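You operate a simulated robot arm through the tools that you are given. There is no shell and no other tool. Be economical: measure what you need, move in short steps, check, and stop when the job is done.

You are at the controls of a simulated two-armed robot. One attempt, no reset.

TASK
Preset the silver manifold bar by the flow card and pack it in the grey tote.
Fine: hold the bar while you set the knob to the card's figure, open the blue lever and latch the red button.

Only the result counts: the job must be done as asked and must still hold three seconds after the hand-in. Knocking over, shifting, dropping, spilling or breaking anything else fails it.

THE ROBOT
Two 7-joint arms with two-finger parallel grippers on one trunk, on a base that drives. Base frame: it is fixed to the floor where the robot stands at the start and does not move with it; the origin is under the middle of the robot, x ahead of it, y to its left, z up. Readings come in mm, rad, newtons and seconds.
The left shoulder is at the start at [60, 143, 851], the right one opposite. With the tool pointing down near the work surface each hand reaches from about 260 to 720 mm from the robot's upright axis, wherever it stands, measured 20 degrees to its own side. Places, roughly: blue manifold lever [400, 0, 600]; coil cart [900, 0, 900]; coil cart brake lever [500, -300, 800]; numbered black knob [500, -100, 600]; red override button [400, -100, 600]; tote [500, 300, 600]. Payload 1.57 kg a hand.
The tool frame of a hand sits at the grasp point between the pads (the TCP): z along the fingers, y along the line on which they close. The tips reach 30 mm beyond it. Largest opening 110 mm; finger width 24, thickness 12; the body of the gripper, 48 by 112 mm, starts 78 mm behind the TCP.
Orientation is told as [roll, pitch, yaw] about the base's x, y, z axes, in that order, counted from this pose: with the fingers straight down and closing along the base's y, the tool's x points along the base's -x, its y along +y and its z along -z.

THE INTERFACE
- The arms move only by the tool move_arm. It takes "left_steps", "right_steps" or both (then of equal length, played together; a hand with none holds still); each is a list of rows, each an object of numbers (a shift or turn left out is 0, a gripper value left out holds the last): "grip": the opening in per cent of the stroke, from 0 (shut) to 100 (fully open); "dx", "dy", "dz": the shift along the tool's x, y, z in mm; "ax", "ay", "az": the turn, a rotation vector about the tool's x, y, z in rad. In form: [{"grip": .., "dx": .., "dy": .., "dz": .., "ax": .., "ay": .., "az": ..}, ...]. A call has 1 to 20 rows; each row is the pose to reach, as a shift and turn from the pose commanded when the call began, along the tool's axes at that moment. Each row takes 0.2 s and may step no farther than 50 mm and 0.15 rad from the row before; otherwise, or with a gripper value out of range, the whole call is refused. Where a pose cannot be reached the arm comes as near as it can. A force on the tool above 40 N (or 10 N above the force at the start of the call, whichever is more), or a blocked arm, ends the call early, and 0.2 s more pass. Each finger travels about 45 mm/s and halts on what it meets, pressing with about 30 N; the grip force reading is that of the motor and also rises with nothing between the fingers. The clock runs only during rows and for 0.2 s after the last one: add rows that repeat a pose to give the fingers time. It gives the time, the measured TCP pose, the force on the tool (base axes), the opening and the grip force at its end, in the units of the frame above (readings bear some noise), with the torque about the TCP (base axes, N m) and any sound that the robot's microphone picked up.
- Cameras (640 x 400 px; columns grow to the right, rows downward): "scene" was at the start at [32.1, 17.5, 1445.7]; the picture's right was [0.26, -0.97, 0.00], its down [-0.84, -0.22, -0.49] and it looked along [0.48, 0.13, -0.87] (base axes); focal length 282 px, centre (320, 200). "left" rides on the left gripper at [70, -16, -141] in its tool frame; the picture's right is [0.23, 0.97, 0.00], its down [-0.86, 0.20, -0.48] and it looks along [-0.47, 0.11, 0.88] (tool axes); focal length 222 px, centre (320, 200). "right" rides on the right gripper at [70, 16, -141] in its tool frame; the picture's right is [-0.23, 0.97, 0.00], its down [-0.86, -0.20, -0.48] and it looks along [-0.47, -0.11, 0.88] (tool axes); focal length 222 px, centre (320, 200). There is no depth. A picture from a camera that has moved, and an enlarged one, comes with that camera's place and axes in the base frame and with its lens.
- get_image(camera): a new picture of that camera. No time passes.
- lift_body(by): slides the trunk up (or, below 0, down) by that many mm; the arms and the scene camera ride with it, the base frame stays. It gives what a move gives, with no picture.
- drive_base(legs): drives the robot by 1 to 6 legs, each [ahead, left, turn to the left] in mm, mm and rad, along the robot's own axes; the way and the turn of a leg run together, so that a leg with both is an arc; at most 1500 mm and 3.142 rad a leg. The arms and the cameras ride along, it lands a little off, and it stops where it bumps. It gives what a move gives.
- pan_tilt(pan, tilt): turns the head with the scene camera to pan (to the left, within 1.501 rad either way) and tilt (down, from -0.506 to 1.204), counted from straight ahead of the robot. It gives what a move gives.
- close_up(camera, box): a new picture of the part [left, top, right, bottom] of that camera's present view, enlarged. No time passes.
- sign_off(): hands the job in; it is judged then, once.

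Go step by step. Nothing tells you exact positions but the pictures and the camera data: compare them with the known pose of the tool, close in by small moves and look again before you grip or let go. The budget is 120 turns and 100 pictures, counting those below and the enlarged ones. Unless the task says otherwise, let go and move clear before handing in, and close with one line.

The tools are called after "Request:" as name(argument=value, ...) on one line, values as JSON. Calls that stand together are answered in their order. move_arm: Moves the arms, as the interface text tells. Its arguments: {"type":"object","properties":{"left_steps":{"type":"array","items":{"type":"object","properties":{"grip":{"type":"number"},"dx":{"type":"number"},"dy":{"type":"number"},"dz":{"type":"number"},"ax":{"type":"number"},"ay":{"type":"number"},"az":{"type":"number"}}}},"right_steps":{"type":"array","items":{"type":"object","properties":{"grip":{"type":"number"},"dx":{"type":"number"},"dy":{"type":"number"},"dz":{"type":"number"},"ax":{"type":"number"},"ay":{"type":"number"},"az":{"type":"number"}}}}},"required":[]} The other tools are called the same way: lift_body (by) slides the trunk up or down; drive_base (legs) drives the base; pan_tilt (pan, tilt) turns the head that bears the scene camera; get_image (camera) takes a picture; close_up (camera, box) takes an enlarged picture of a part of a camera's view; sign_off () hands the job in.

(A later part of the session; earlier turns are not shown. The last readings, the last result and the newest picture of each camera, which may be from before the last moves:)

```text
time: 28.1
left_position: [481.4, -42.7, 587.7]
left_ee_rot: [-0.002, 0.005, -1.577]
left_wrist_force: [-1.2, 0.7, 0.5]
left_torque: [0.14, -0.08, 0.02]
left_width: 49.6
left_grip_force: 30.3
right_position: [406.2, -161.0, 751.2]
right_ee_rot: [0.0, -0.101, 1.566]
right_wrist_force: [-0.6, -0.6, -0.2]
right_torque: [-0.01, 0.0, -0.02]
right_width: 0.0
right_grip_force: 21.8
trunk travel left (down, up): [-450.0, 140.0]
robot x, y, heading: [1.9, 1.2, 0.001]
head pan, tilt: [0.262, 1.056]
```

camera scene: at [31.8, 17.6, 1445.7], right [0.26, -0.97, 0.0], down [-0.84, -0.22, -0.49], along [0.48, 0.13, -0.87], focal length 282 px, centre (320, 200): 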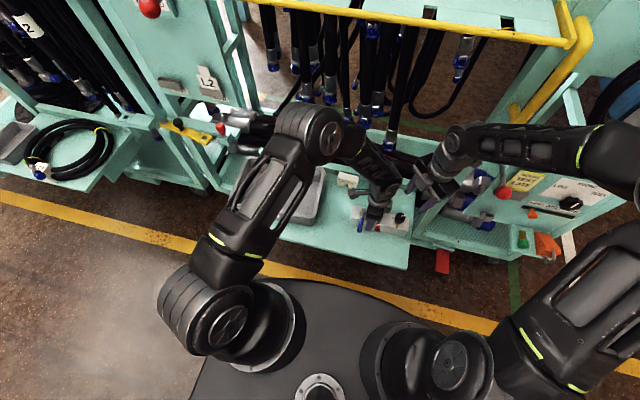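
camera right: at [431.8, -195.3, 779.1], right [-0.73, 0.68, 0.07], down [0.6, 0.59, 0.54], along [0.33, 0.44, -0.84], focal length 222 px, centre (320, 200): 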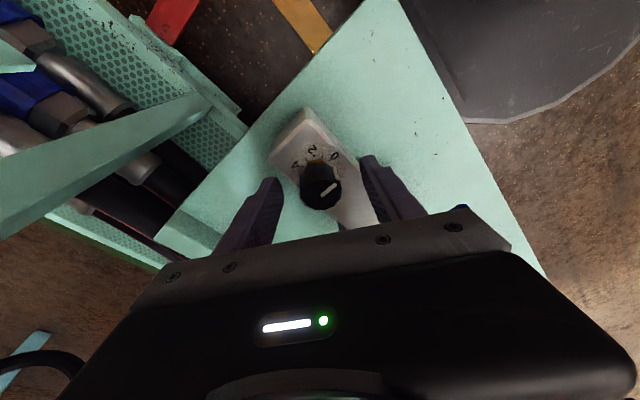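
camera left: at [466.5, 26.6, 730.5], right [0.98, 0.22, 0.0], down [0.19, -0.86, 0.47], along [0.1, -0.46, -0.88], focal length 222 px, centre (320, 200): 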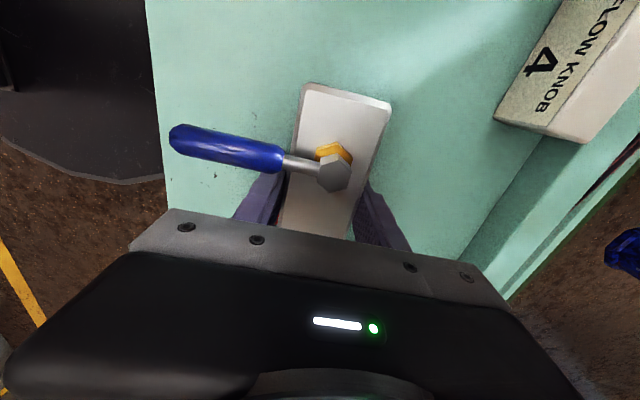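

Now lean the right hand 0.7 rad to the right and lower it in front of the bar.

Request:
move_arm(right_steps=[{"dx": -8, "dy": -2, "dz": 20, "ay": -0.12}, {"dx": -16, "dy": -4, "dz": 40, "ay": -0.24}, {"dx": -24, "dy": -6, "dz": 60, "ay": -0.36}, {"dx": -32, "dy": -8, "dz": 85, "ay": -0.48}, {"dx": -39.6, "dy": -9, "dz": 110, "ay": -0.6}])

Request:
get_image(camera="right")

Request:
close_up(camera="scene", box=[340, 150, 500, 270])

```text
time: 29.3
left_position: [481.5, -43.1, 587.8]
left_ee_rot: [-0.003, 0.006, -1.579]
left_wrist_force: [0.0, -0.2, 0.2]
left_torque: [0.11, 0.0, -0.02]
left_width: 49.8
left_grip_force: 30.2
right_position: [416.3, -110.5, 644.8]
right_ee_rot: [-0.001, -0.702, 1.572]
right_wrist_force: [0.3, -0.3, 0.0]
right_torque: [-0.01, 0.01, 0.01]
right_width: 0.1
right_grip_force: 21.0
trunk travel left (down, up): [-450.0, 140.0]
robot x, y, heading: [-2.1, -2.9, -0.002]
head pan, tilt: [0.262, 1.056]
```

```text
60 pictures are left
camera right: at [398.7, -254.6, 708.4], right [-0.97, 0.17, 0.15], down [0.2, 0.34, 0.92], along [0.11, 0.92, -0.37], focal length 222 px, centre (320, 200)
```

right: 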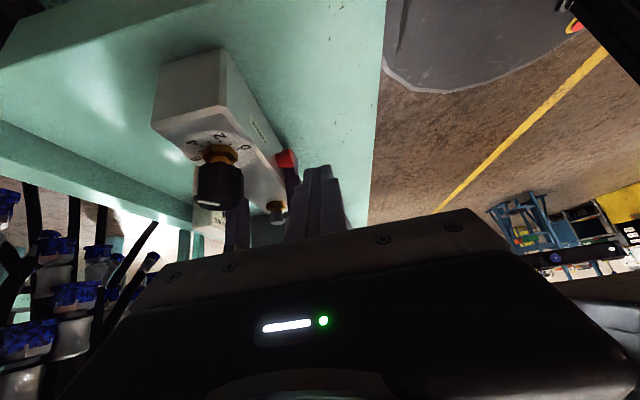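

```text
3.33 times, centred on (420, 210) of scene
camera zoom: at [32.4, 17.1, 1445.8], right [0.26, -0.97, 0.0], down [-0.84, -0.22, -0.49], along [0.48, 0.13, -0.87], focal length 939 px, centre (-13, 167)
```

zoom: 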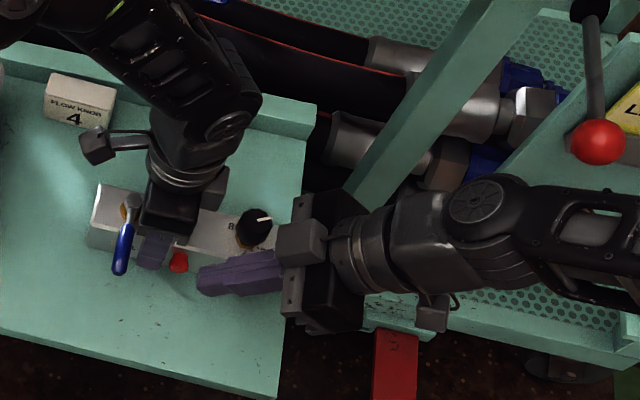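

Geometry is good: the button centre is about (449,−71,580). Lower the fingertip in front of the button.

Request:
move_arm(right_steps=[{"dx": 5, "dy": -1, "dz": 18}, {"dx": 9, "dy": -2, "dz": 36}, {"dx": 13.1, "dy": -2, "dz": 49.8}])

Request:
get_image(camera="right")

Request:
close_up(camera="scene", box=[350, 180, 440, 250])

```text
time: 30.1
left_position: [481.8, -42.1, 588.4]
left_ee_rot: [-0.002, 0.006, -1.578]
left_wrist_force: [0.5, -1.2, 0.0]
left_torque: [0.16, -0.05, -0.06]
left_width: 49.8
left_grip_force: 30.6
right_position: [418.2, -88.7, 597.8]
right_ee_rot: [0.001, -0.7, 1.571]
right_wrist_force: [-0.6, 0.0, 0.4]
right_torque: [-0.01, 0.03, -0.04]
right_width: 0.1
right_grip_force: 21.2
trunk travel left (down, up): [-450.0, 140.0]
robot x, y, heading: [4.9, -0.4, 0.003]
head pan, tilt: [0.262, 1.056]
```

```text
58 pictures are left
camera right: at [401.0, -232.6, 662.2], right [-0.97, 0.17, 0.15], down [0.2, 0.34, 0.92], along [0.11, 0.92, -0.37], focal length 222 px, centre (320, 200)
```

right: 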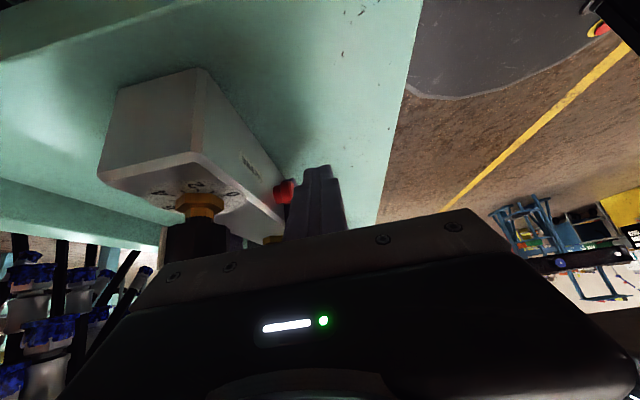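

```text
5.71 times, centred on (395, 215) of scene
camera zoom: at [32.3, 17.4, 1445.7], right [0.26, -0.97, 0.0], down [-0.84, -0.22, -0.49], along [0.48, 0.13, -0.87], focal length 1610 px, centre (-109, 114)
```

zoom: 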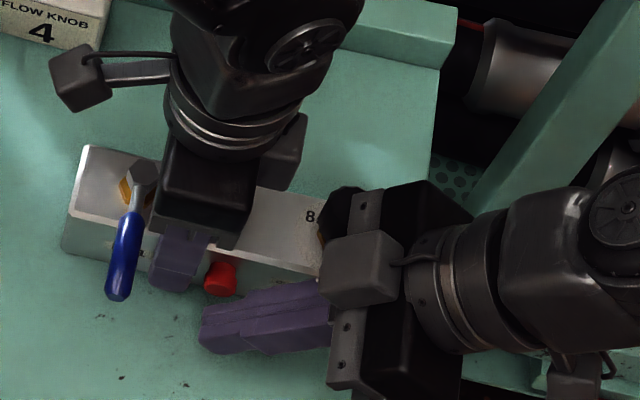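

Fingertip is about 8 mm in front of the cap. Push gently in +x (with 4 mm raise) watching the force.

Request:
move_arm(right_steps=[{"dx": -2.6, "dz": -3.1}, {"dx": -2.6, "dz": -3.1, "dy": -4}, {"dx": -2.6, "dz": -3.1, "dy": -7}, {"dx": -2.6, "dz": -3.1, "dy": -9}, {"dx": -2.6, "dz": -3.1, "dy": -11}, {"dx": -2.6, "dz": -3.1, "dy": -13}])

Request:
close_up(camera="right", box=[230, 120, 360, 260])

```text
time: 31.5
left_position: [482.8, -42.2, 588.2]
left_ee_rot: [-0.001, 0.005, -1.577]
left_wrist_force: [0.3, 0.6, -0.1]
left_torque: [0.14, -0.08, 0.01]
left_width: 49.6
left_grip_force: 29.7
right_position: [430.2, -87.5, 602.2]
right_ee_rot: [0.002, -0.7, 1.569]
right_wrist_force: [0.7, 0.5, -0.3]
right_torque: [0.02, 0.0, 0.01]
right_width: 0.0
right_grip_force: 21.4
trunk travel left (down, up): [-450.0, 140.0]
robot x, y, heading: [0.1, 0.0, -0.002]
head pan, tilt: [0.262, 1.056]
```

```text
2.86 times, centred on (295, 190) of right
camera zoom: at [413.4, -232.2, 665.9], right [-0.97, 0.17, 0.15], down [0.2, 0.34, 0.92], along [0.11, 0.92, -0.37], focal length 635 px, centre (391, 229)
```

zoom: 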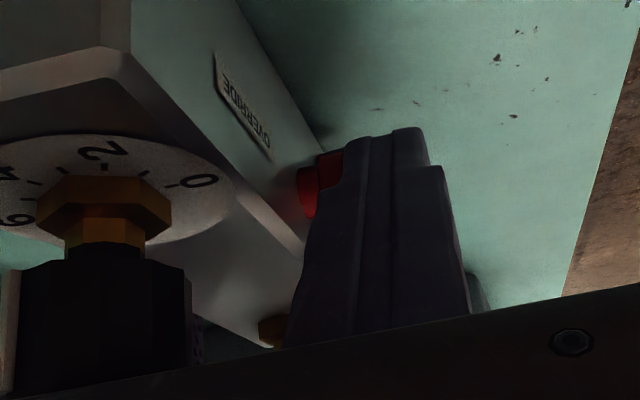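

Almost touching. Continue pushing in small steps until it clicks or the force rises.

Request:
move_arm(right_steps=[{"dy": -2}, {"dy": -4}, {"dy": -5}, {"dy": -6}, {"dy": -7}, {"dy": -8}])

Request:
close_up(camera="right", box=[230, 120, 360, 260])

```text
time: 32.9
left_position: [482.6, -42.3, 588.4]
left_ee_rot: [0.0, 0.005, -1.578]
left_wrist_force: [13.3, -0.3, -4.1]
left_torque: [0.21, -0.16, 0.38]
left_width: 49.9
left_grip_force: 29.9
right_position: [437.4, -87.9, 601.7]
right_ee_rot: [0.005, -0.701, 1.57]
right_wrist_force: [-13.4, 0.1, 3.5]
right_torque: [0.03, 0.17, 0.25]
right_width: 0.2
right_grip_force: 21.4
trunk travel left (down, up): [-450.0, 140.0]
robot x, y, heading: [3.5, -1.2, 0.001]
head pan, tilt: [0.262, 1.056]
heard: click
```

```text
2.86 times, centred on (295, 190) of right
camera zoom: at [420.8, -232.2, 665.9], right [-0.97, 0.17, 0.15], down [0.2, 0.34, 0.92], along [0.11, 0.92, -0.37], focal length 635 px, centre (391, 229)
```

zoom: 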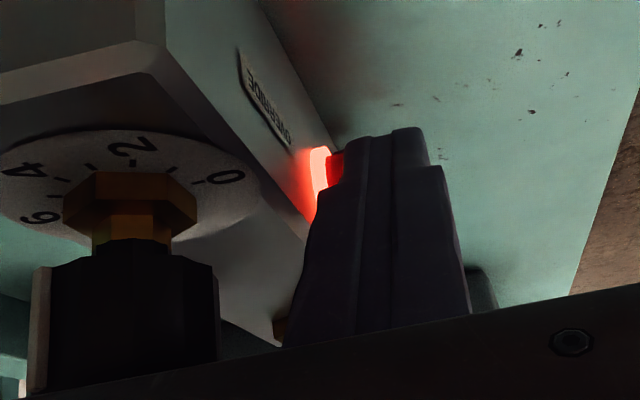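

It clicked and the button lit. Back off and check it stays latched.

Request:
move_arm(right_steps=[{"dy": 10}, {"dy": 20}, {"dy": 20}])

Request:
close_up(camera="right", box=[180, 100, 360, 260])

```text
time: 33.7
left_position: [482.0, -42.5, 588.2]
left_ee_rot: [-0.004, 0.005, -1.58]
left_wrist_force: [-2.1, -0.6, 2.8]
left_torque: [-0.26, -0.06, -0.12]
left_width: 49.7
left_grip_force: 29.9
right_position: [418.0, -88.9, 603.0]
right_ee_rot: [-0.003, -0.702, 1.569]
right_wrist_force: [0.8, 0.4, -0.2]
right_torque: [0.03, 0.01, 0.03]
right_width: 0.0
right_grip_force: 21.4
trunk travel left (down, up): [-450.0, 140.0]
robot x, y, heading: [-5.6, 0.3, 0.001]
head pan, tilt: [0.262, 1.056]
```

```text
2.50 times, centred on (270, 180) of right
camera zoom: at [401.3, -232.7, 666.6], right [-0.97, 0.18, 0.15], down [0.2, 0.34, 0.92], along [0.11, 0.92, -0.37], focal length 555 px, centre (445, 250)
```

zoom: 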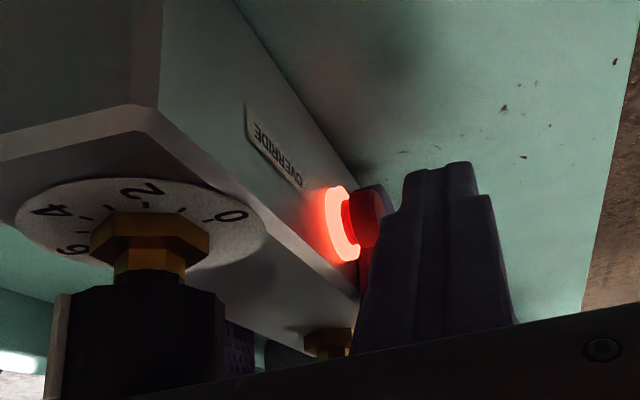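

Button is latched and lit. The lever can't be reached safely with the right hand beside the left gripper, so I'll have the right hand take over holding the bar (shallow grip between button and knob) and work the lever with the left. First lift the right hand out and above.

Request:
move_arm(right_steps=[{"dx": -8, "dy": 4, "dz": -40}, {"dx": -16, "dy": 8, "dz": -82}, {"dx": -25, "dy": 8, "dz": -123}, {"dx": -35, "dy": -10, "dz": -128, "ay": 0.1, "grip": 100}, {"dx": -45, "dy": -28, "dz": -132, "ay": 0.2, "grip": 100}, {"dx": -55, "dy": -46, "dz": -136, "ay": 0.3, "grip": 100}, {"dx": -66, "dy": -64, "dz": -140, "ay": 0.4, "grip": 100}, {"dx": -66, "dy": -64, "dz": -140, "ay": 0.4, "grip": 100}])

Request:
get_image(camera="right")

Request:
close_up(camera="scene", box=[340, 150, 500, 270])

```text
time: 35.5
left_position: [482.1, -42.8, 587.9]
left_ee_rot: [-0.002, 0.005, -1.579]
left_wrist_force: [-0.4, -0.6, -0.7]
left_torque: [0.3, -0.1, -0.02]
left_width: 50.0
left_grip_force: 29.4
right_position: [481.9, -128.2, 750.9]
right_ee_rot: [0.002, -0.3, 1.567]
right_wrist_force: [-0.7, 0.0, 0.0]
right_torque: [-0.01, 0.02, 0.0]
right_width: 103.6
right_grip_force: 0.2
trunk travel left (down, up): [-450.0, 140.0]
robot x, y, heading: [1.8, -4.1, -0.001]
head pan, tilt: [0.262, 1.056]
```

```text
53 pictures are left
camera right: at [465.7, -236.1, 867.0], right [-0.97, 0.22, 0.07], down [0.2, 0.68, 0.71], along [0.11, 0.7, -0.7], focal length 222 px, centre (320, 200)
```

right: 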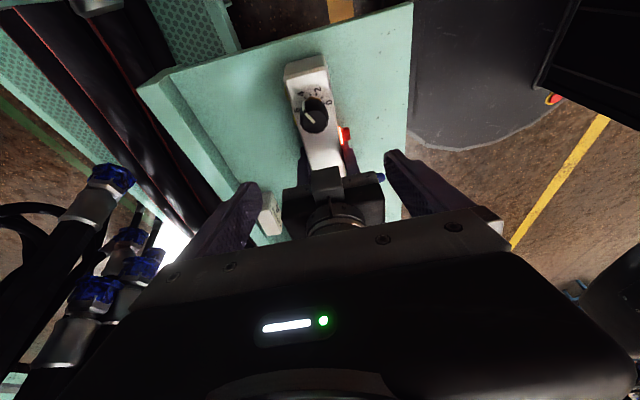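

```text
3.33 times, centred on (420, 210) of scene
camera zoom: at [32.2, 17.5, 1445.7], right [0.26, -0.97, 0.0], down [-0.84, -0.22, -0.49], along [0.48, 0.13, -0.87], focal length 939 px, centre (-13, 167)
```

zoom: 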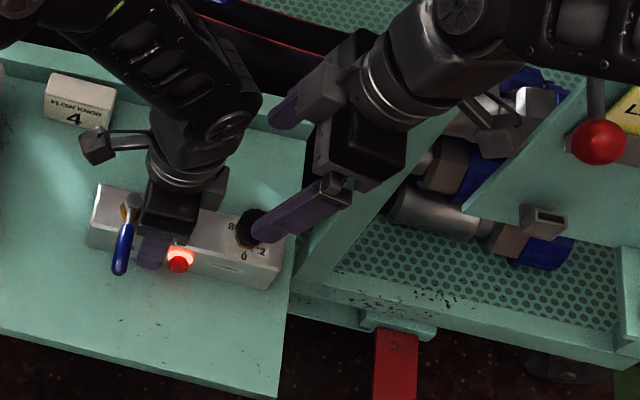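

Both hands remain clear. Lower the right hand, fingers astride the bar with only the top edge to be gripped.

Request:
move_arm(right_steps=[{"dx": 6, "dz": 40, "grip": 100}, {"dx": 12, "dz": 80, "grip": 100}, {"dx": 15, "dz": 112, "grip": 100}, {"dx": 15, "dz": 129, "grip": 100}])

Request:
get_image(camera="right")

Request:
close_up(camera="scene", box=[350, 170, 450, 245])

```text
time: 36.5
left_position: [482.3, -42.4, 589.1]
left_ee_rot: [-0.002, 0.005, -1.577]
left_wrist_force: [-1.3, -0.6, 0.1]
left_torque: [0.18, -0.04, -0.01]
left_width: 49.7
left_grip_force: 29.8
right_position: [482.3, -104.7, 623.7]
right_ee_rot: [0.0, -0.303, 1.57]
right_wrist_force: [-0.4, -0.6, -0.6]
right_torque: [0.0, 0.0, 0.01]
right_width: 109.9
right_grip_force: 0.1
trunk travel left (down, up): [-450.0, 140.0]
robot x, y, heading: [0.0, 2.5, -0.006]
head pan, tilt: [0.262, 1.056]
```

```text
51 pictures are left
camera right: at [465.0, -213.0, 739.0], right [-0.97, 0.22, 0.07], down [0.2, 0.67, 0.71], along [0.11, 0.71, -0.7], focal length 222 px, centre (320, 200)
```

right: 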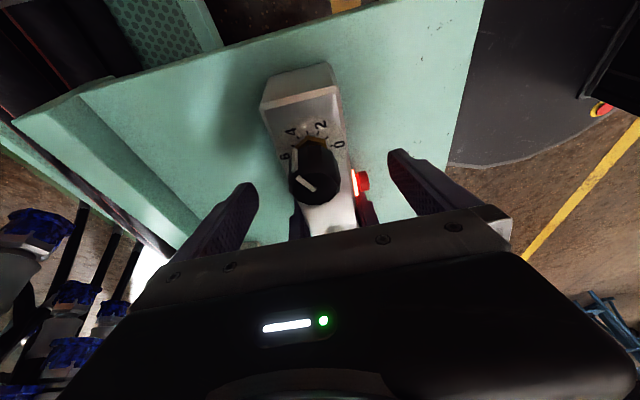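

```text
5.33 times, centred on (400, 208) of scene
camera zoom: at [32.2, 17.3, 1445.7], right [0.26, -0.97, 0.0], down [-0.84, -0.22, -0.49], along [0.48, 0.13, -0.87], focal length 1503 px, centre (-107, 160)
```

zoom: 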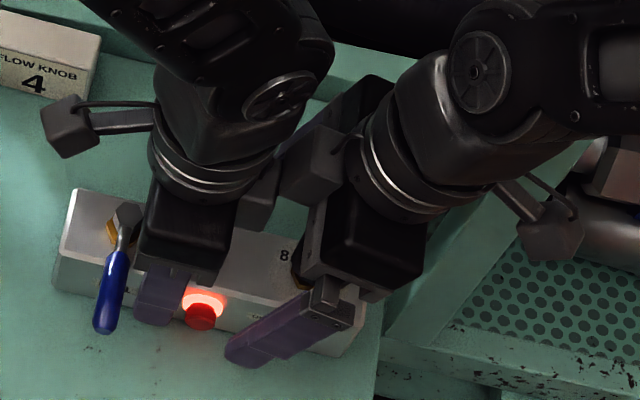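

Good alignment. Close the right fingers on the bar's upper edge.

Request:
move_arm(right_steps=[{"grip": 70}, {"grip": 55}, {"grip": 45}, {"grip": 30}, {"grip": 30}, {"grip": 30}, {"grip": 30}, {"grip": 30}])

Request:
close_up(camera="right", box=[200, 50, 440, 240])

```text
time: 38.3
left_position: [482.1, -42.7, 588.3]
left_ee_rot: [-0.003, 0.006, -1.577]
left_wrist_force: [3.7, 0.1, -0.7]
left_torque: [0.13, -0.08, 0.46]
left_width: 50.0
left_grip_force: 30.1
right_position: [481.3, -103.6, 623.4]
right_ee_rot: [0.001, -0.302, 1.57]
right_wrist_force: [-3.7, 0.8, 2.0]
right_torque: [0.13, 0.2, -0.23]
right_width: 49.7
right_grip_force: 29.9
trunk travel left (down, up): [-450.0, 140.0]
robot x, y, heading: [-2.2, 1.9, 0.004]
head pan, tilt: [0.262, 1.056]
```

```text
2.11 times, centred on (320, 145) of right
camera zoom: at [464.8, -212.8, 739.2], right [-0.97, 0.22, 0.07], down [0.2, 0.67, 0.71], along [0.11, 0.71, -0.7], focal length 468 px, centre (320, 316)
```

zoom: 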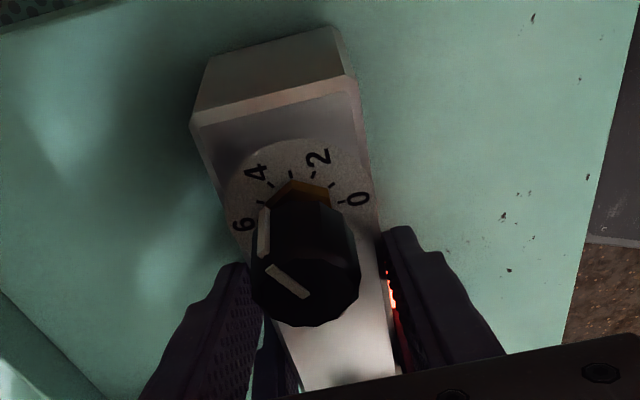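

The right hand holds too, and the knob still computes to 120° (=4). Now release the left hand, lean it away from the right gripper, and raise it.

Request:
move_arm(left_steps=[{"grip": 100}, {"grip": 100}, {"grip": 100}, {"grip": 100}, {"dx": -2, "ay": -0.1}, {"dx": -4, "ay": -0.2}, {"dx": -4, "dz": -20, "ay": -0.2}, {"dx": -4, "dz": -50, "ay": -0.2}, {"dx": -4, "dz": -80, "ay": -0.2}, {"dx": -4, "dz": -115, "ay": -0.2}, {"dx": 20, "dz": -150, "ay": -0.2}])

Request:
get_image(camera="left")

Request:
close_up(camera="scene", box=[340, 160, 450, 245])

```text
time: 40.7
left_position: [481.7, -22.6, 738.2]
left_ee_rot: [0.0, -0.193, -1.577]
left_wrist_force: [0.3, 0.5, 0.4]
left_torque: [0.0, 0.02, -0.01]
left_width: 110.2
left_grip_force: 0.0
right_position: [482.5, -105.2, 622.7]
right_ee_rot: [0.0, -0.3, 1.57]
right_wrist_force: [-1.5, -1.2, 1.1]
right_torque: [0.8, -0.02, 0.27]
right_width: 49.9
right_grip_force: 30.0
trunk travel left (down, up): [-450.0, 140.0]
robot x, y, heading: [-0.7, 3.7, -0.0]
head pan, tilt: [0.262, 1.056]
```

```text
48 pictures are left
camera left: at [467.1, 72.9, 864.0], right [0.98, 0.21, -0.05], down [0.19, -0.75, 0.63], along [0.1, -0.63, -0.77], focal length 222 px, centre (320, 200)
```

left: 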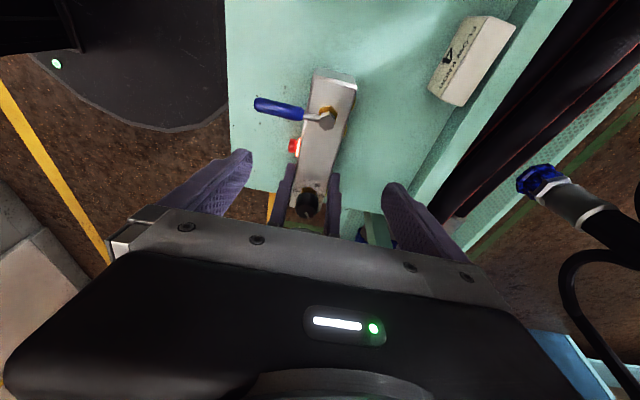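

```text
4.71 times, centred on (395, 202) of scene
camera zoom: at [32.1, 17.7, 1445.6], right [0.26, -0.97, 0.0], down [-0.84, -0.22, -0.49], along [0.48, 0.13, -0.87], focal length 1326 px, centre (-33, 188)
```

zoom: 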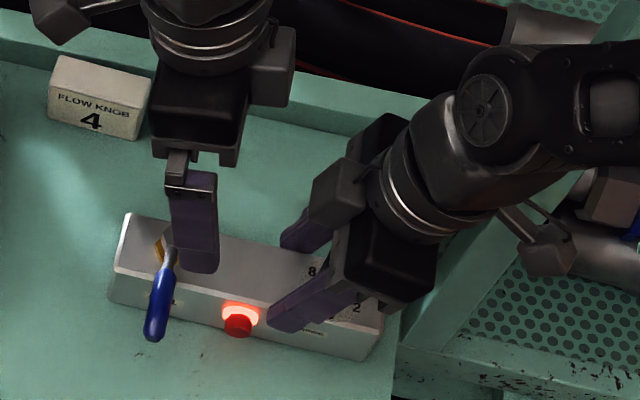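

The left hand is free and the right holds the bar. Close the left fingers and bring them to the right side of the lever handle, still above it.

Request:
move_arm(left_steps=[{"dy": -15, "ay": 0.05, "grip": 0}, {"dy": -30, "ay": 0.1, "grip": 0}, {"dy": -45, "ay": 0.15, "grip": 0}, {"dx": -2, "dy": -60, "dz": 10, "ay": 0.193, "grip": 0}, {"dx": -3.7, "dy": -72, "dz": 30, "ay": 0.193, "grip": 0}, {"dx": -3.7, "dy": -72, "dz": 55, "ay": 0.193, "grip": 0}, {"dx": -3.7, "dy": -72, "dz": 55, "ay": 0.193, "grip": 0}])

Request:
get_image(camera="left")

Request:
close_up(camera="scene", box=[340, 160, 450, 245])

```text
time: 42.3
left_position: [411.3, -38.2, 684.8]
left_ee_rot: [-0.001, -0.003, -1.579]
left_wrist_force: [0.8, 0.7, -0.3]
left_torque: [-0.01, 0.0, -0.02]
left_width: 0.0
left_grip_force: 18.3
right_position: [481.4, -103.6, 624.3]
right_ee_rot: [0.001, -0.303, 1.571]
right_wrist_force: [-1.1, -0.3, 0.0]
right_torque: [0.01, 0.0, 0.03]
right_width: 49.8
right_grip_force: 30.4
trunk travel left (down, up): [-450.0, 140.0]
robot x, y, heading: [-3.9, 2.1, 0.005]
head pan, tilt: [0.262, 1.056]
```

```text
46 pictures are left
camera left: at [395.2, 33.1, 826.4], right [0.98, 0.22, 0.0], down [0.19, -0.86, 0.48], along [0.1, -0.47, -0.88], focal length 222 px, centre (320, 200)
```

left: 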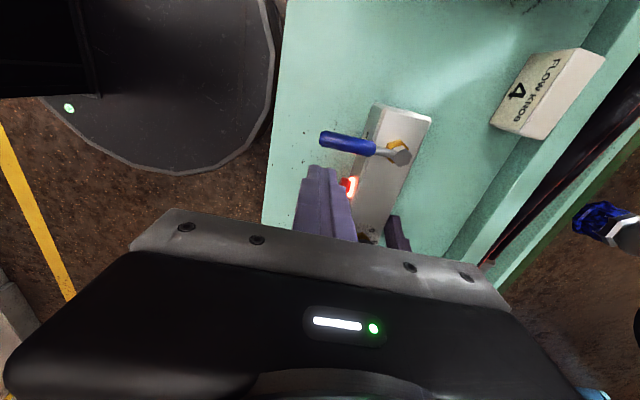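

```text
4.71 times, centred on (395, 202) of scene
camera zoom: at [32.4, 17.3, 1445.7], right [0.26, -0.97, 0.0], down [-0.84, -0.22, -0.49], along [0.48, 0.13, -0.87], focal length 1326 px, centre (-33, 188)
```

zoom: 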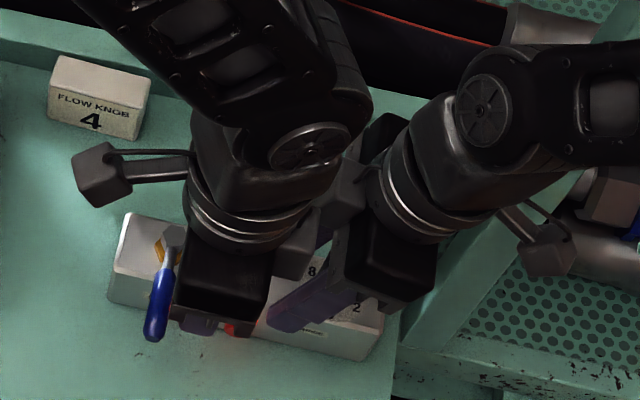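

Fingers are right of the handle tip with ~8 mm gap. Lower and push toward +y gently.

Request:
move_arm(left_steps=[{"dz": 15}, {"dz": 30}, {"dz": 42}, {"dz": 42, "dx": 4}, {"dz": 42, "dx": 8}, {"dz": 42, "dx": 12}, {"dz": 42, "dx": 16}, {"dz": 42, "dx": 20}])

Request:
get_image(camera="left")

```text
time: 44.1
left_position: [409.8, -16.4, 643.0]
left_ee_rot: [-0.001, -0.002, -1.577]
left_wrist_force: [0.7, -1.0, -0.2]
left_torque: [-0.02, 0.01, -0.01]
left_width: 0.0
left_grip_force: 21.9
right_position: [481.0, -104.4, 624.1]
right_ee_rot: [-0.001, -0.302, 1.57]
right_wrist_force: [0.5, 1.3, 0.1]
right_torque: [-0.05, 0.03, -0.11]
right_width: 49.4
right_grip_force: 30.3
trunk travel left (down, up): [-450.0, 140.0]
robot x, y, heading: [-1.0, 0.9, 0.0]
head pan, tilt: [0.262, 1.056]
```

```text
44 pictures are left
camera left: at [395.1, 53.4, 784.1], right [0.98, 0.22, 0.0], down [0.19, -0.86, 0.48], along [0.1, -0.47, -0.88], focal length 222 px, centre (320, 200)
```

left: 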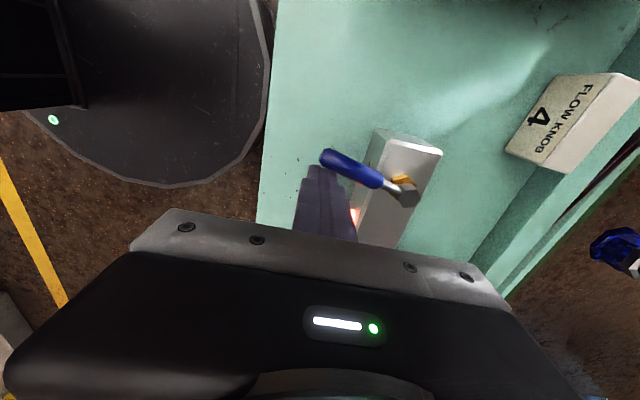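

The handle turns freely toward +y. Continue along its arc to about 75°.

Request:
move_arm(left_steps=[{"dy": 3, "dx": 10}, {"dy": 5, "dx": 20}, {"dy": 8, "dx": 30}, {"dy": 12, "dx": 38}, {"dy": 17, "dx": 46}, {"dy": 23, "dx": 53}, {"dy": 30, "dx": 59}, {"dy": 37, "dx": 64}])

Request:
get_image(camera="left")

Request:
close_up(camera="scene", box=[330, 160, 440, 245])

```text
time: 45.9
left_position: [446.9, 48.0, 642.2]
left_ee_rot: [-0.002, 0.0, -1.577]
left_wrist_force: [-0.6, 0.6, 0.0]
left_torque: [0.0, 0.07, -0.03]
left_width: 0.0
left_grip_force: 21.3
right_position: [482.0, -104.3, 623.6]
right_ee_rot: [0.0, -0.3, 1.57]
right_wrist_force: [-0.3, 0.6, -0.3]
right_torque: [0.08, 0.03, -0.13]
right_width: 49.8
right_grip_force: 30.1
trunk travel left (down, up): [-450.0, 140.0]
robot x, y, heading: [-4.9, 2.0, 0.0]
head pan, tilt: [0.262, 1.056]
```

```text
43 pictures are left
camera left: at [432.4, 117.4, 784.1], right [0.98, 0.22, 0.0], down [0.19, -0.86, 0.48], along [0.1, -0.47, -0.88], focal length 222 px, centre (320, 200)
```

left: 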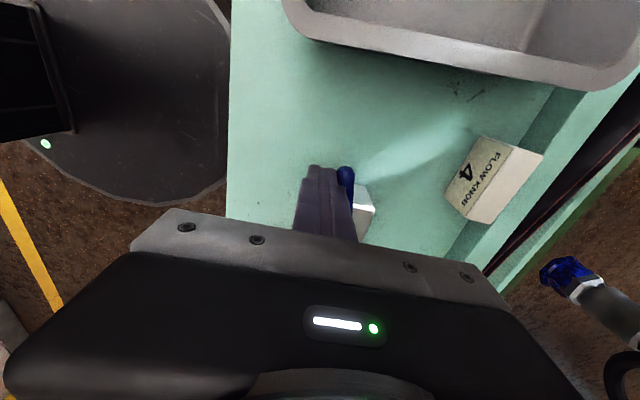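

```text
4.71 times, centred on (385, 202) of scene
camera zoom: at [32.4, 17.5, 1445.7], right [0.26, -0.97, 0.0], down [-0.84, -0.22, -0.49], along [0.48, 0.13, -0.87], focal length 1326 px, centre (14, 188)
```

zoom: 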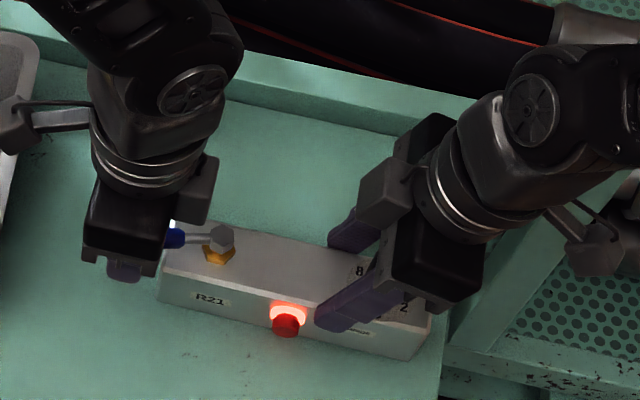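

The handle is near 80°, already almost in line with the bar. Push the remainder to its stop, watching force.

Request:
move_arm(left_steps=[{"dy": 5, "dx": 3}, {"dy": 10, "dx": 5}, {"dy": 14, "dx": 6}, {"dy": 17, "dx": 6}, {"dy": 20, "dx": 6}, {"dy": 22, "dx": 6}])

Request:
close_up(camera="scene", box=[330, 160, 440, 245])

```text
time: 47.3
left_position: [468.4, 51.8, 642.7]
left_ee_rot: [-0.005, 0.0, -1.58]
left_wrist_force: [-9.1, 1.2, 3.2]
left_torque: [0.02, 0.12, -0.02]
left_width: 0.0
left_grip_force: 21.1
right_position: [483.2, -105.5, 623.9]
right_ee_rot: [-0.001, -0.302, 1.567]
right_wrist_force: [7.9, -2.1, -0.5]
right_torque: [-0.36, -0.05, -1.27]
right_width: 49.7
right_grip_force: 30.3
trunk travel left (down, up): [-450.0, 140.0]
robot x, y, heading: [-2.8, -3.8, 0.003]
head pan, tilt: [0.262, 1.056]
```

```text
4.71 times, centred on (385, 202) of scene
camera zoom: at [32.2, 17.4, 1445.7], right [0.26, -0.97, 0.0], down [-0.84, -0.22, -0.49], along [0.48, 0.13, -0.87], focal length 1326 px, centre (14, 188)
```

zoom: 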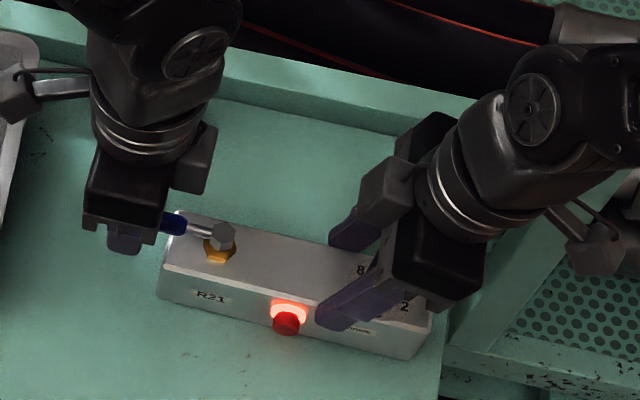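

A 9 N stop: the lever is at its end, in line with the bar. Back the left hand off and raise it to look.

Request:
move_arm(left_steps=[{"dy": -15}, {"dy": -30}, {"dy": -30, "dz": -40}, {"dy": -30, "dz": -80}, {"dy": -30, "dz": -110}])

Request:
get_image(camera="left")

Request:
close_up(camera="scene", box=[230, 140, 440, 260])

```text
time: 48.5
left_position: [438.9, 53.3, 752.7]
left_ee_rot: [-0.001, -0.001, -1.581]
left_wrist_force: [0.4, -0.1, 0.4]
left_torque: [0.0, 0.0, 0.0]
left_width: 0.0
left_grip_force: 20.8
right_position: [481.2, -104.4, 623.7]
right_ee_rot: [0.0, -0.3, 1.569]
right_wrist_force: [-3.2, 1.1, 1.0]
right_torque: [0.54, 0.0, 0.21]
right_width: 49.7
right_grip_force: 30.6
trunk travel left (down, up): [-450.0, 140.0]
robot x, y, heading: [1.0, 0.8, -0.003]
head pan, tilt: [0.262, 1.056]
```

```text
40 pictures are left
camera left: at [423.9, 122.9, 894.5], right [0.98, 0.22, 0.0], down [0.19, -0.86, 0.48], along [0.1, -0.47, -0.88], focal length 222 px, centre (320, 200)
```

left: 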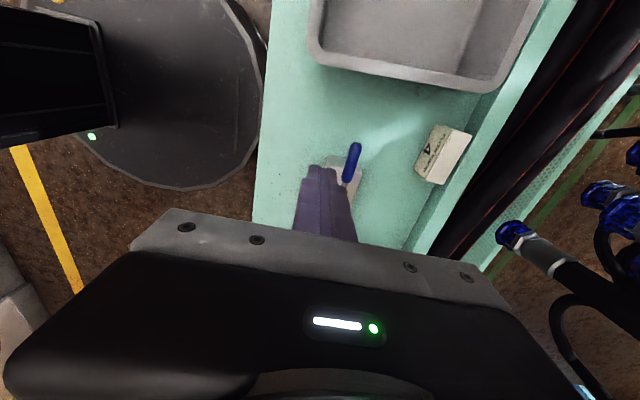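

```text
3.05 times, centred on (335, 200) of scene
camera zoom: at [31.9, 17.4, 1445.7], right [0.26, -0.97, 0.0], down [-0.84, -0.22, -0.49], along [0.48, 0.13, -0.87], focal length 859 px, centre (274, 200)
```

zoom: 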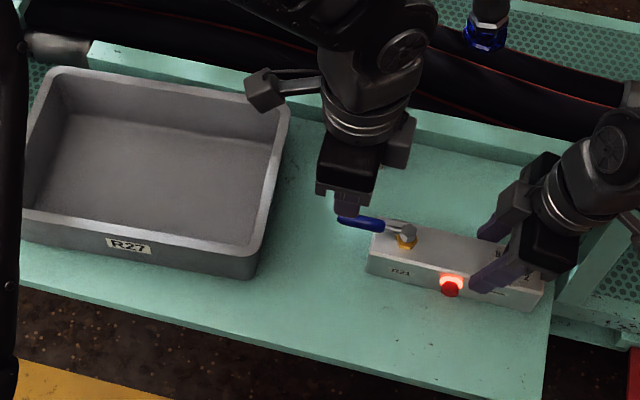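

All three settings are done: knob 4, button lit, lever in line. Now the left hand regrips its earlier spot (y≈−42), fingers open, leaning slightly away from the right hand.

Request:
move_arm(left_steps=[{"dx": -15, "dy": 8, "ay": -0.03, "grip": 100}, {"dx": -32, "dy": 15, "dz": 5, "ay": -0.06, "grip": 100}, {"dx": -48, "dy": 22, "dz": 10, "ay": -0.09, "grip": 100}, {"dx": -64, "dy": 29, "dz": 15, "ay": -0.12, "grip": 100}, {"dx": -80, "dy": 36, "dz": 20, "ay": -0.15, "grip": 100}, {"dx": -95, "dy": 42.5, "dz": 40, "ay": -0.15, "grip": 100}, {"dx": -95, "dy": 42.5, "dz": 40, "ay": -0.15, "grip": 100}])

Request:
get_image(camera="left")

```text
time: 50.1
left_position: [480.8, -43.6, 712.2]
left_ee_rot: [-0.002, -0.152, -1.58]
left_wrist_force: [0.2, -0.1, 0.6]
left_torque: [-0.01, 0.02, -0.02]
left_width: 110.3
left_grip_force: 0.0
right_position: [481.4, -104.3, 623.8]
right_ee_rot: [-0.001, -0.303, 1.569]
right_wrist_force: [-0.3, 0.5, 1.0]
right_torque: [-0.32, 0.04, -0.02]
right_width: 49.6
right_grip_force: 30.3
trunk travel left (down, up): [-450.0, 140.0]
robot x, y, heading: [-1.3, 3.2, 0.001]
head pan, tilt: [0.262, 1.056]
```

```text
38 pictures are left
camera left: at [466.4, 47.6, 842.3], right [0.98, 0.22, -0.04], down [0.19, -0.77, 0.6], along [0.1, -0.59, -0.8], focal length 222 px, centre (320, 200)
```

left: 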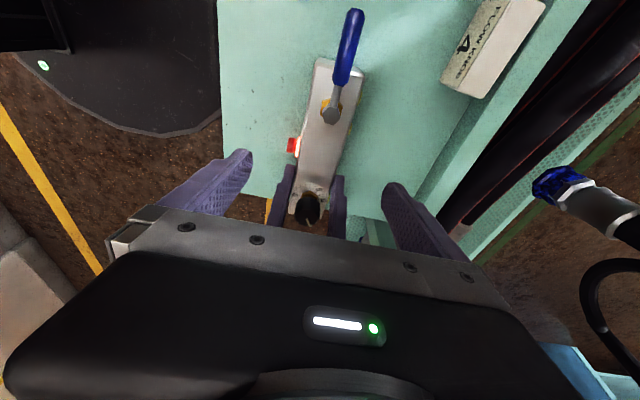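

Aligned with the bar. Descend to z≈588 and close.

Request:
move_arm(left_steps=[{"dx": 7, "dy": 1, "dz": 42}, {"dx": 14, "dy": 1, "dz": 84}, {"dx": 18, "dy": 1, "dz": 108}, {"dx": 20, "dy": 1, "dz": 122}, {"dx": 20, "dy": 1, "dz": 122}])

Request:
close_up(camera="scene", box=[340, 170, 440, 245])

```text
time: 51.3
left_position: [480.7, -41.9, 588.9]
left_ee_rot: [-0.002, -0.152, -1.577]
left_wrist_force: [0.0, 0.2, 0.1]
left_torque: [0.02, 0.0, 0.0]
left_width: 110.0
left_grip_force: 0.1
right_position: [480.8, -103.6, 624.0]
right_ee_rot: [-0.001, -0.302, 1.568]
right_wrist_force: [-1.5, -0.1, 0.2]
right_torque: [-0.1, -0.06, -0.05]
right_width: 49.6
right_grip_force: 30.0
trunk travel left (down, up): [-450.0, 140.0]
robot x, y, heading: [-2.8, 1.7, -0.001]
head pan, tilt: [0.262, 1.056]
```

```text
5.33 times, centred on (390, 208) of scene
camera zoom: at [32.2, 17.4, 1445.7], right [0.26, -0.97, 0.0], down [-0.84, -0.22, -0.49], along [0.48, 0.13, -0.87], focal length 1503 px, centre (-53, 160)
```

zoom: 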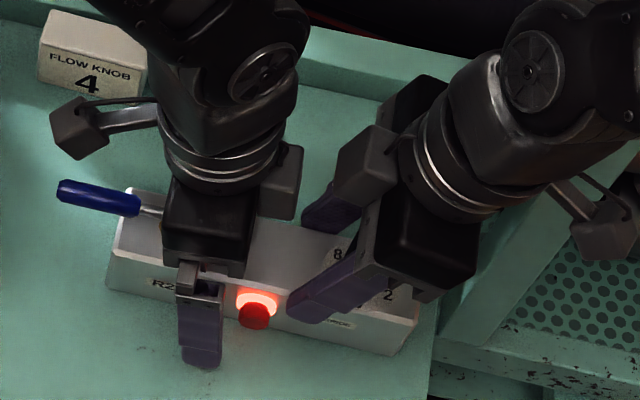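

Close the left grip, then open the right and withdraw it along its own axis.

Request:
move_arm(left_steps=[{"grip": 60}, {"grip": 50}, {"grip": 40}, {"grip": 30}, {"grip": 20}, {"grip": 20}, {"grip": 20}, {"grip": 20}])

Request:
move_arm(right_steps=[{"grip": 100}, {"grip": 100}, {"grip": 100}, {"grip": 100}, {"dz": -40, "grip": 100}, {"dz": -80, "grip": 100}, {"dz": -120, "grip": 100}, {"dz": -150, "dx": 20, "grip": 100}, {"dz": -160, "dx": 50, "grip": 100}, {"dz": -160, "dx": 90, "grip": 100}])

Request:
close_up(camera="scene", box=[230, 130, 440, 260])

Request:
get_image(camera="scene")

```text
time: 53.1
left_position: [481.3, -40.9, 588.5]
left_ee_rot: [-0.002, -0.153, -1.578]
left_wrist_force: [3.7, -0.4, 0.7]
left_torque: [0.01, -0.18, 0.39]
left_width: 49.6
left_grip_force: 30.4
right_position: [480.4, -104.8, 624.2]
right_ee_rot: [-0.001, -0.304, 1.57]
right_wrist_force: [-2.1, 1.1, 0.2]
right_torque: [0.06, 0.13, -0.21]
right_width: 49.5
right_grip_force: 30.4
trunk travel left (down, up): [-450.0, 140.0]
robot x, y, heading: [0.6, 0.8, -0.004]
head pan, tilt: [0.262, 1.056]
```

```text
time: 55.3
left_position: [481.4, -41.9, 588.8]
left_ee_rot: [-0.002, -0.152, -1.579]
left_wrist_force: [-0.9, -1.3, 0.3]
left_torque: [0.35, -0.07, 0.0]
left_width: 49.9
left_grip_force: 30.0
right_position: [481.5, -236.8, 750.3]
right_ee_rot: [0.001, -0.302, 1.57]
right_wrist_force: [-0.3, 0.8, -0.5]
right_torque: [-0.01, -0.02, -0.02]
right_width: 109.9
right_grip_force: 0.1
trunk travel left (down, up): [-450.0, 140.0]
robot x, y, heading: [2.5, 1.0, 0.004]
head pan, tilt: [0.262, 1.056]
```

```text
3.05 times, centred on (335, 195) of scene
camera zoom: at [32.1, 17.2, 1445.7], right [0.26, -0.97, 0.0], down [-0.84, -0.22, -0.49], along [0.48, 0.13, -0.87], focal length 859 px, centre (274, 215)
```

zoom: 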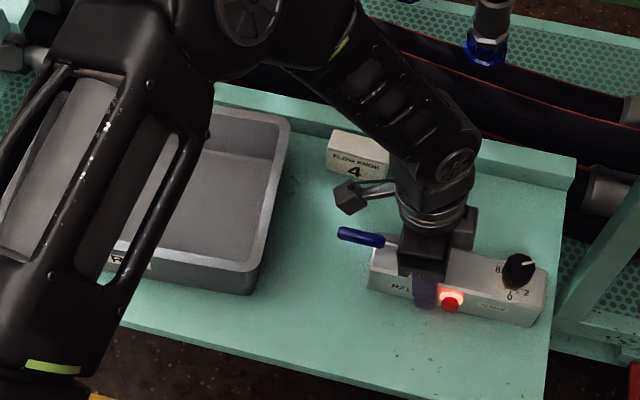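

```text
35 pictures are left
camera scene: at [32.1, 17.2, 1445.7], right [0.26, -0.97, 0.0], down [-0.84, -0.22, -0.49], along [0.48, 0.13, -0.87], focal length 282 px, centre (320, 200)
```

scene: 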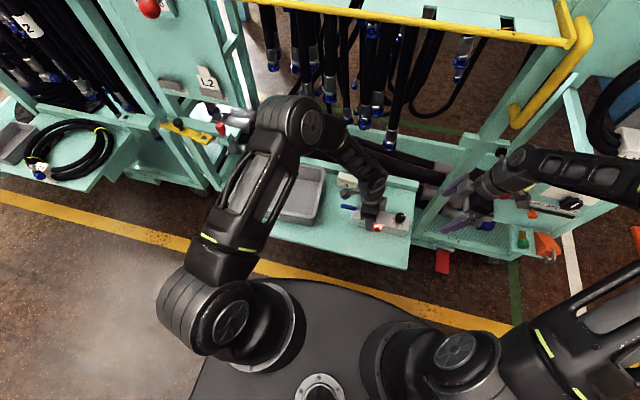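

Bar held in the left hand, right hand clear. Lift the bar 150 mm and pull the right hand back toward the robot.

Request:
move_arm(left_steps=[{"dx": -1.5, "dz": -10}, {"dx": -6, "dz": -40}, {"dx": -12, "dz": -80}, {"dx": -17.5, "dz": -115}, {"dx": -22.5, "dz": -148}], right_steps=[{"dy": 15, "dz": -10}, {"dy": 35, "dz": -20}, {"dy": 55, "dz": -30}, {"dy": 75, "dz": -40}, {"dy": 95, "dz": -50}])

Request:
get_image(camera="scene")

Request:
get_image(camera="left")

```text
time: 56.5
left_position: [482.8, -40.9, 739.7]
left_ee_rot: [-0.001, -0.151, -1.577]
left_wrist_force: [0.8, -0.5, -4.9]
left_torque: [0.11, 0.02, 0.03]
left_width: 49.6
left_grip_force: 30.1
right_position: [387.6, -252.7, 797.7]
right_ee_rot: [0.0, -0.299, 1.572]
right_wrist_force: [-0.8, -0.6, -1.0]
right_torque: [-0.02, -0.01, 0.0]
right_width: 109.9
right_grip_force: 0.1
trunk travel left (down, up): [-450.0, 140.0]
robot x, y, heading: [-2.0, -0.2, -0.001]
head pan, tilt: [0.262, 1.056]
```

```text
34 pictures are left
camera scene: at [31.7, 17.6, 1445.7], right [0.26, -0.97, 0.0], down [-0.84, -0.22, -0.49], along [0.48, 0.13, -0.87], focal length 282 px, centre (320, 200)
```

scene: 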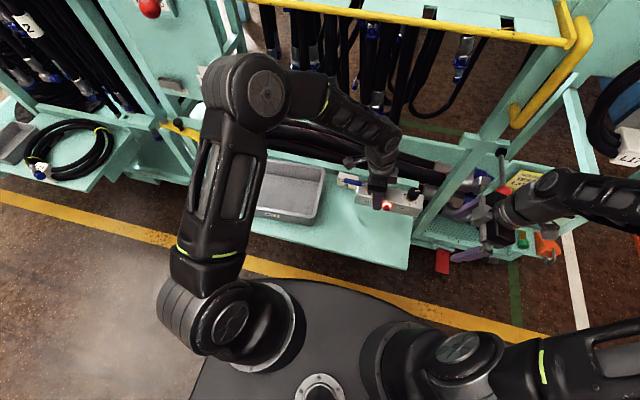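

```text
33 pictures are left
camera left: at [467.4, 49.5, 868.8], right [0.98, 0.22, -0.04], down [0.19, -0.77, 0.6], along [0.1, -0.59, -0.8], focal length 222 px, centre (320, 200)
```

left: 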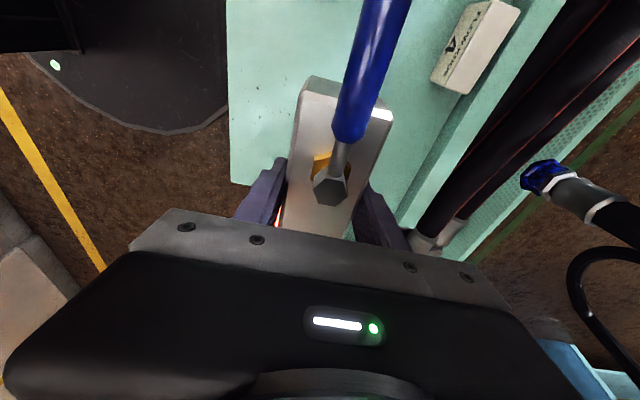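

The bar (≈0.5 kg) hangs level. Carry it over the tote at this height.

Request:
move_arm(left_steps=[{"dx": 15, "dy": 1, "dz": -2}, {"dx": 45, "dy": 3, "dz": -7}, {"dx": 75, "dy": 5, "dz": -11}, {"dx": 105, "dy": 7, "dz": -16}, {"dx": 135, "dy": 9, "dz": -20}, {"dx": 165, "dy": 11, "dz": -25}, {"dx": 195, "dy": 13, "dz": -30}, {"dx": 225, "dy": 15, "dz": -34}, {"dx": 255, "dy": 17, "dz": -39}, {"dx": 285, "dy": 18, "dz": -43}, {"dx": 310, "dy": 19, "dz": -47}, {"dx": 325, "dy": 20, "dz": -49}])

Request:
get_image(camera="scene")

Request:
get_image(camera="left")

```text
time: 59.1
left_position: [506.6, 286.8, 738.2]
left_ee_rot: [-0.002, -0.15, -1.58]
left_wrist_force: [-0.2, -0.3, -4.1]
left_torque: [0.11, -0.02, -0.01]
left_width: 49.8
left_grip_force: 29.9
right_position: [386.5, -253.1, 797.5]
right_ee_rot: [0.0, -0.301, 1.569]
right_wrist_force: [0.8, 1.0, -0.4]
right_torque: [0.03, 0.0, 0.01]
right_width: 110.0
right_grip_force: 0.0
trunk travel left (down, up): [-450.0, 140.0]
robot x, y, heading: [0.3, 0.5, 0.004]
head pan, tilt: [0.262, 1.056]
```

```text
32 pictures are left
camera scene: at [32.4, 17.8, 1445.7], right [0.26, -0.97, 0.0], down [-0.84, -0.22, -0.49], along [0.48, 0.13, -0.87], focal length 282 px, centre (320, 200)
```

scene: 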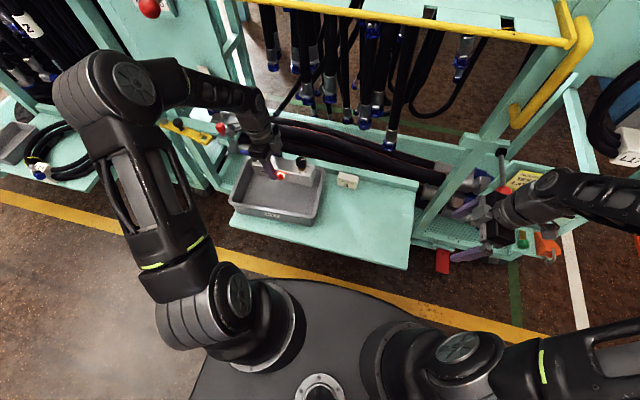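

```text
31 pictures are left
camera left: at [490.1, 377.9, 868.0], right [0.98, 0.22, -0.04], down [0.19, -0.77, 0.6], along [0.1, -0.59, -0.8], focal length 222 px, centre (320, 200)
```

left: 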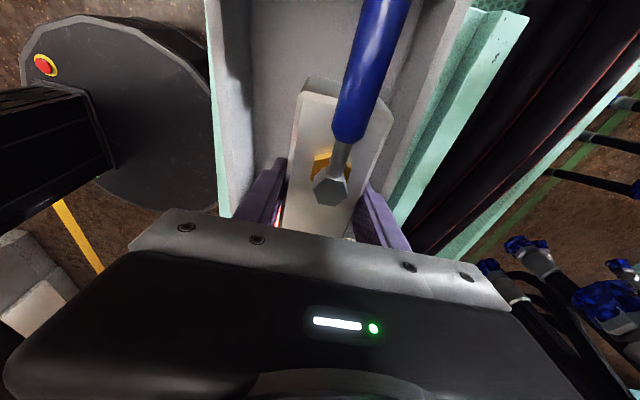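

Request:
close_up(camera="scene", box=[215, 135, 345, 230])

```text
4.21 times, centred on (280, 182) of scene
camera zoom: at [32.4, 17.8, 1445.7], right [0.26, -0.97, 0.0], down [-0.84, -0.22, -0.49], along [0.48, 0.13, -0.87], focal length 1186 px, centre (488, 274)
```

zoom: 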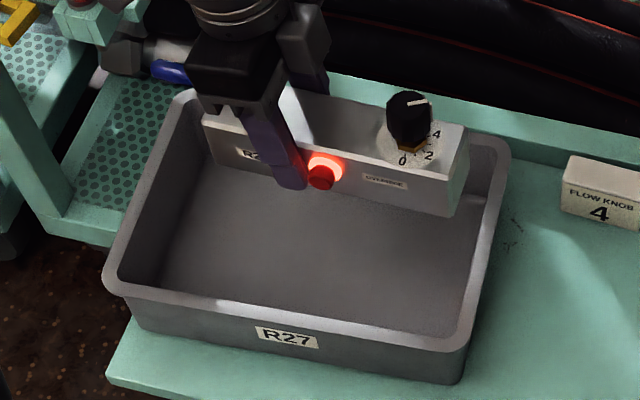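

Tote computes to centre (501, 291), rim z≈632, interior about 270 × 170, so the bar with its lever (229 mm) fits. Lower to just above the floor with a small correction.

Request:
move_arm(left_steps=[{"dx": 9, "dy": -5, "dz": 0}, {"dx": 14, "dy": -5, "dz": 30}, {"dx": 19, "dy": -5, "dz": 60}, {"dx": 23, "dy": -5, "dz": 90}, {"dx": 27, "dy": -5, "dz": 115}, {"dx": 29, "dy": -5, "dz": 128}])

Request:
close_up(camera="scene", box=[215, 135, 345, 230])

Request:
get_image(camera="left")

```text
time: 60.5
left_position: [499.3, 296.7, 607.3]
left_ee_rot: [-0.001, -0.152, -1.578]
left_wrist_force: [0.1, -0.2, -3.9]
left_torque: [0.08, 0.01, -0.02]
left_width: 49.5
left_grip_force: 30.0
right_position: [386.3, -252.3, 798.1]
right_ee_rot: [0.001, -0.301, 1.569]
right_wrist_force: [-0.4, 0.1, -1.1]
right_torque: [-0.01, -0.03, -0.01]
right_width: 110.0
right_grip_force: 0.1
trunk travel left (down, up): [-450.0, 140.0]
robot x, y, heading: [2.2, 2.1, 0.005]
head pan, tilt: [0.262, 1.056]
```

```text
4.21 times, centred on (280, 182) of scene
camera zoom: at [32.5, 17.7, 1445.7], right [0.26, -0.97, 0.0], down [-0.84, -0.22, -0.49], along [0.48, 0.13, -0.87], focal length 1186 px, centre (488, 274)
```

zoom: 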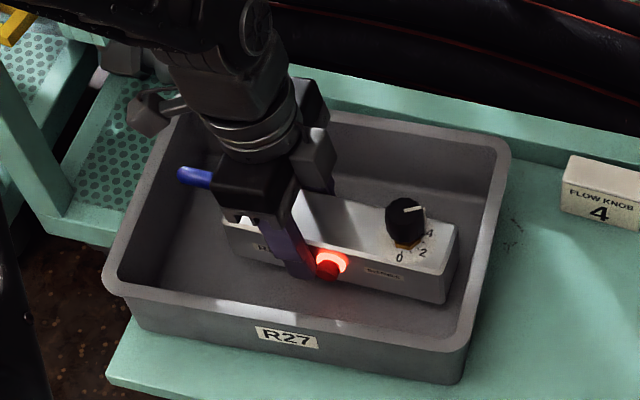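

```text
28 pictures are left
camera left: at [484.7, 387.3, 736.6], right [0.98, 0.22, -0.04], down [0.2, -0.77, 0.6], along [0.1, -0.59, -0.8], focal length 222 px, centre (320, 200)
```

left: 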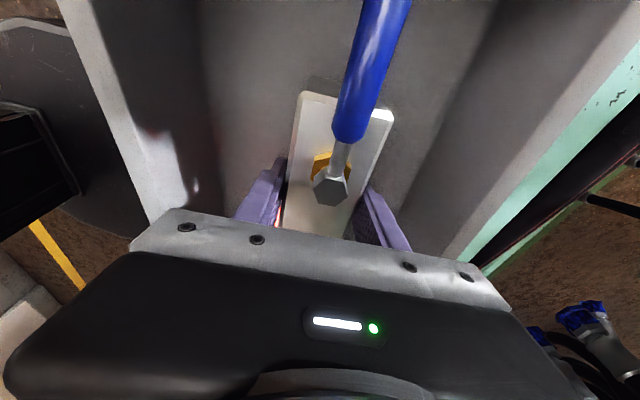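

It fits with room all round. Lower the last bit in small steps.

Request:
move_arm(left_steps=[{"dx": 0.6, "dz": 4}, {"dx": 1.2, "dz": 8}, {"dx": 1.6, "dz": 10.5}, {"dx": 1.9, "dz": 12.5}, {"dx": 1.9, "dz": 12.5}])

```text
time: 61.7
left_position: [499.0, 296.1, 594.1]
left_ee_rot: [-0.001, -0.152, -1.577]
left_wrist_force: [-0.5, 0.4, -4.4]
left_torque: [0.09, -0.02, -0.02]
left_width: 50.0
left_grip_force: 30.1
right_position: [386.8, -253.4, 797.5]
right_ee_rot: [0.0, -0.299, 1.568]
right_wrist_force: [0.2, -0.7, -0.2]
right_torque: [-0.01, -0.02, 0.01]
right_width: 109.7
right_grip_force: 0.0
trunk travel left (down, up): [-450.0, 140.0]
robot x, y, heading: [-2.4, 1.2, 0.002]
head pan, tilt: [0.262, 1.056]
```

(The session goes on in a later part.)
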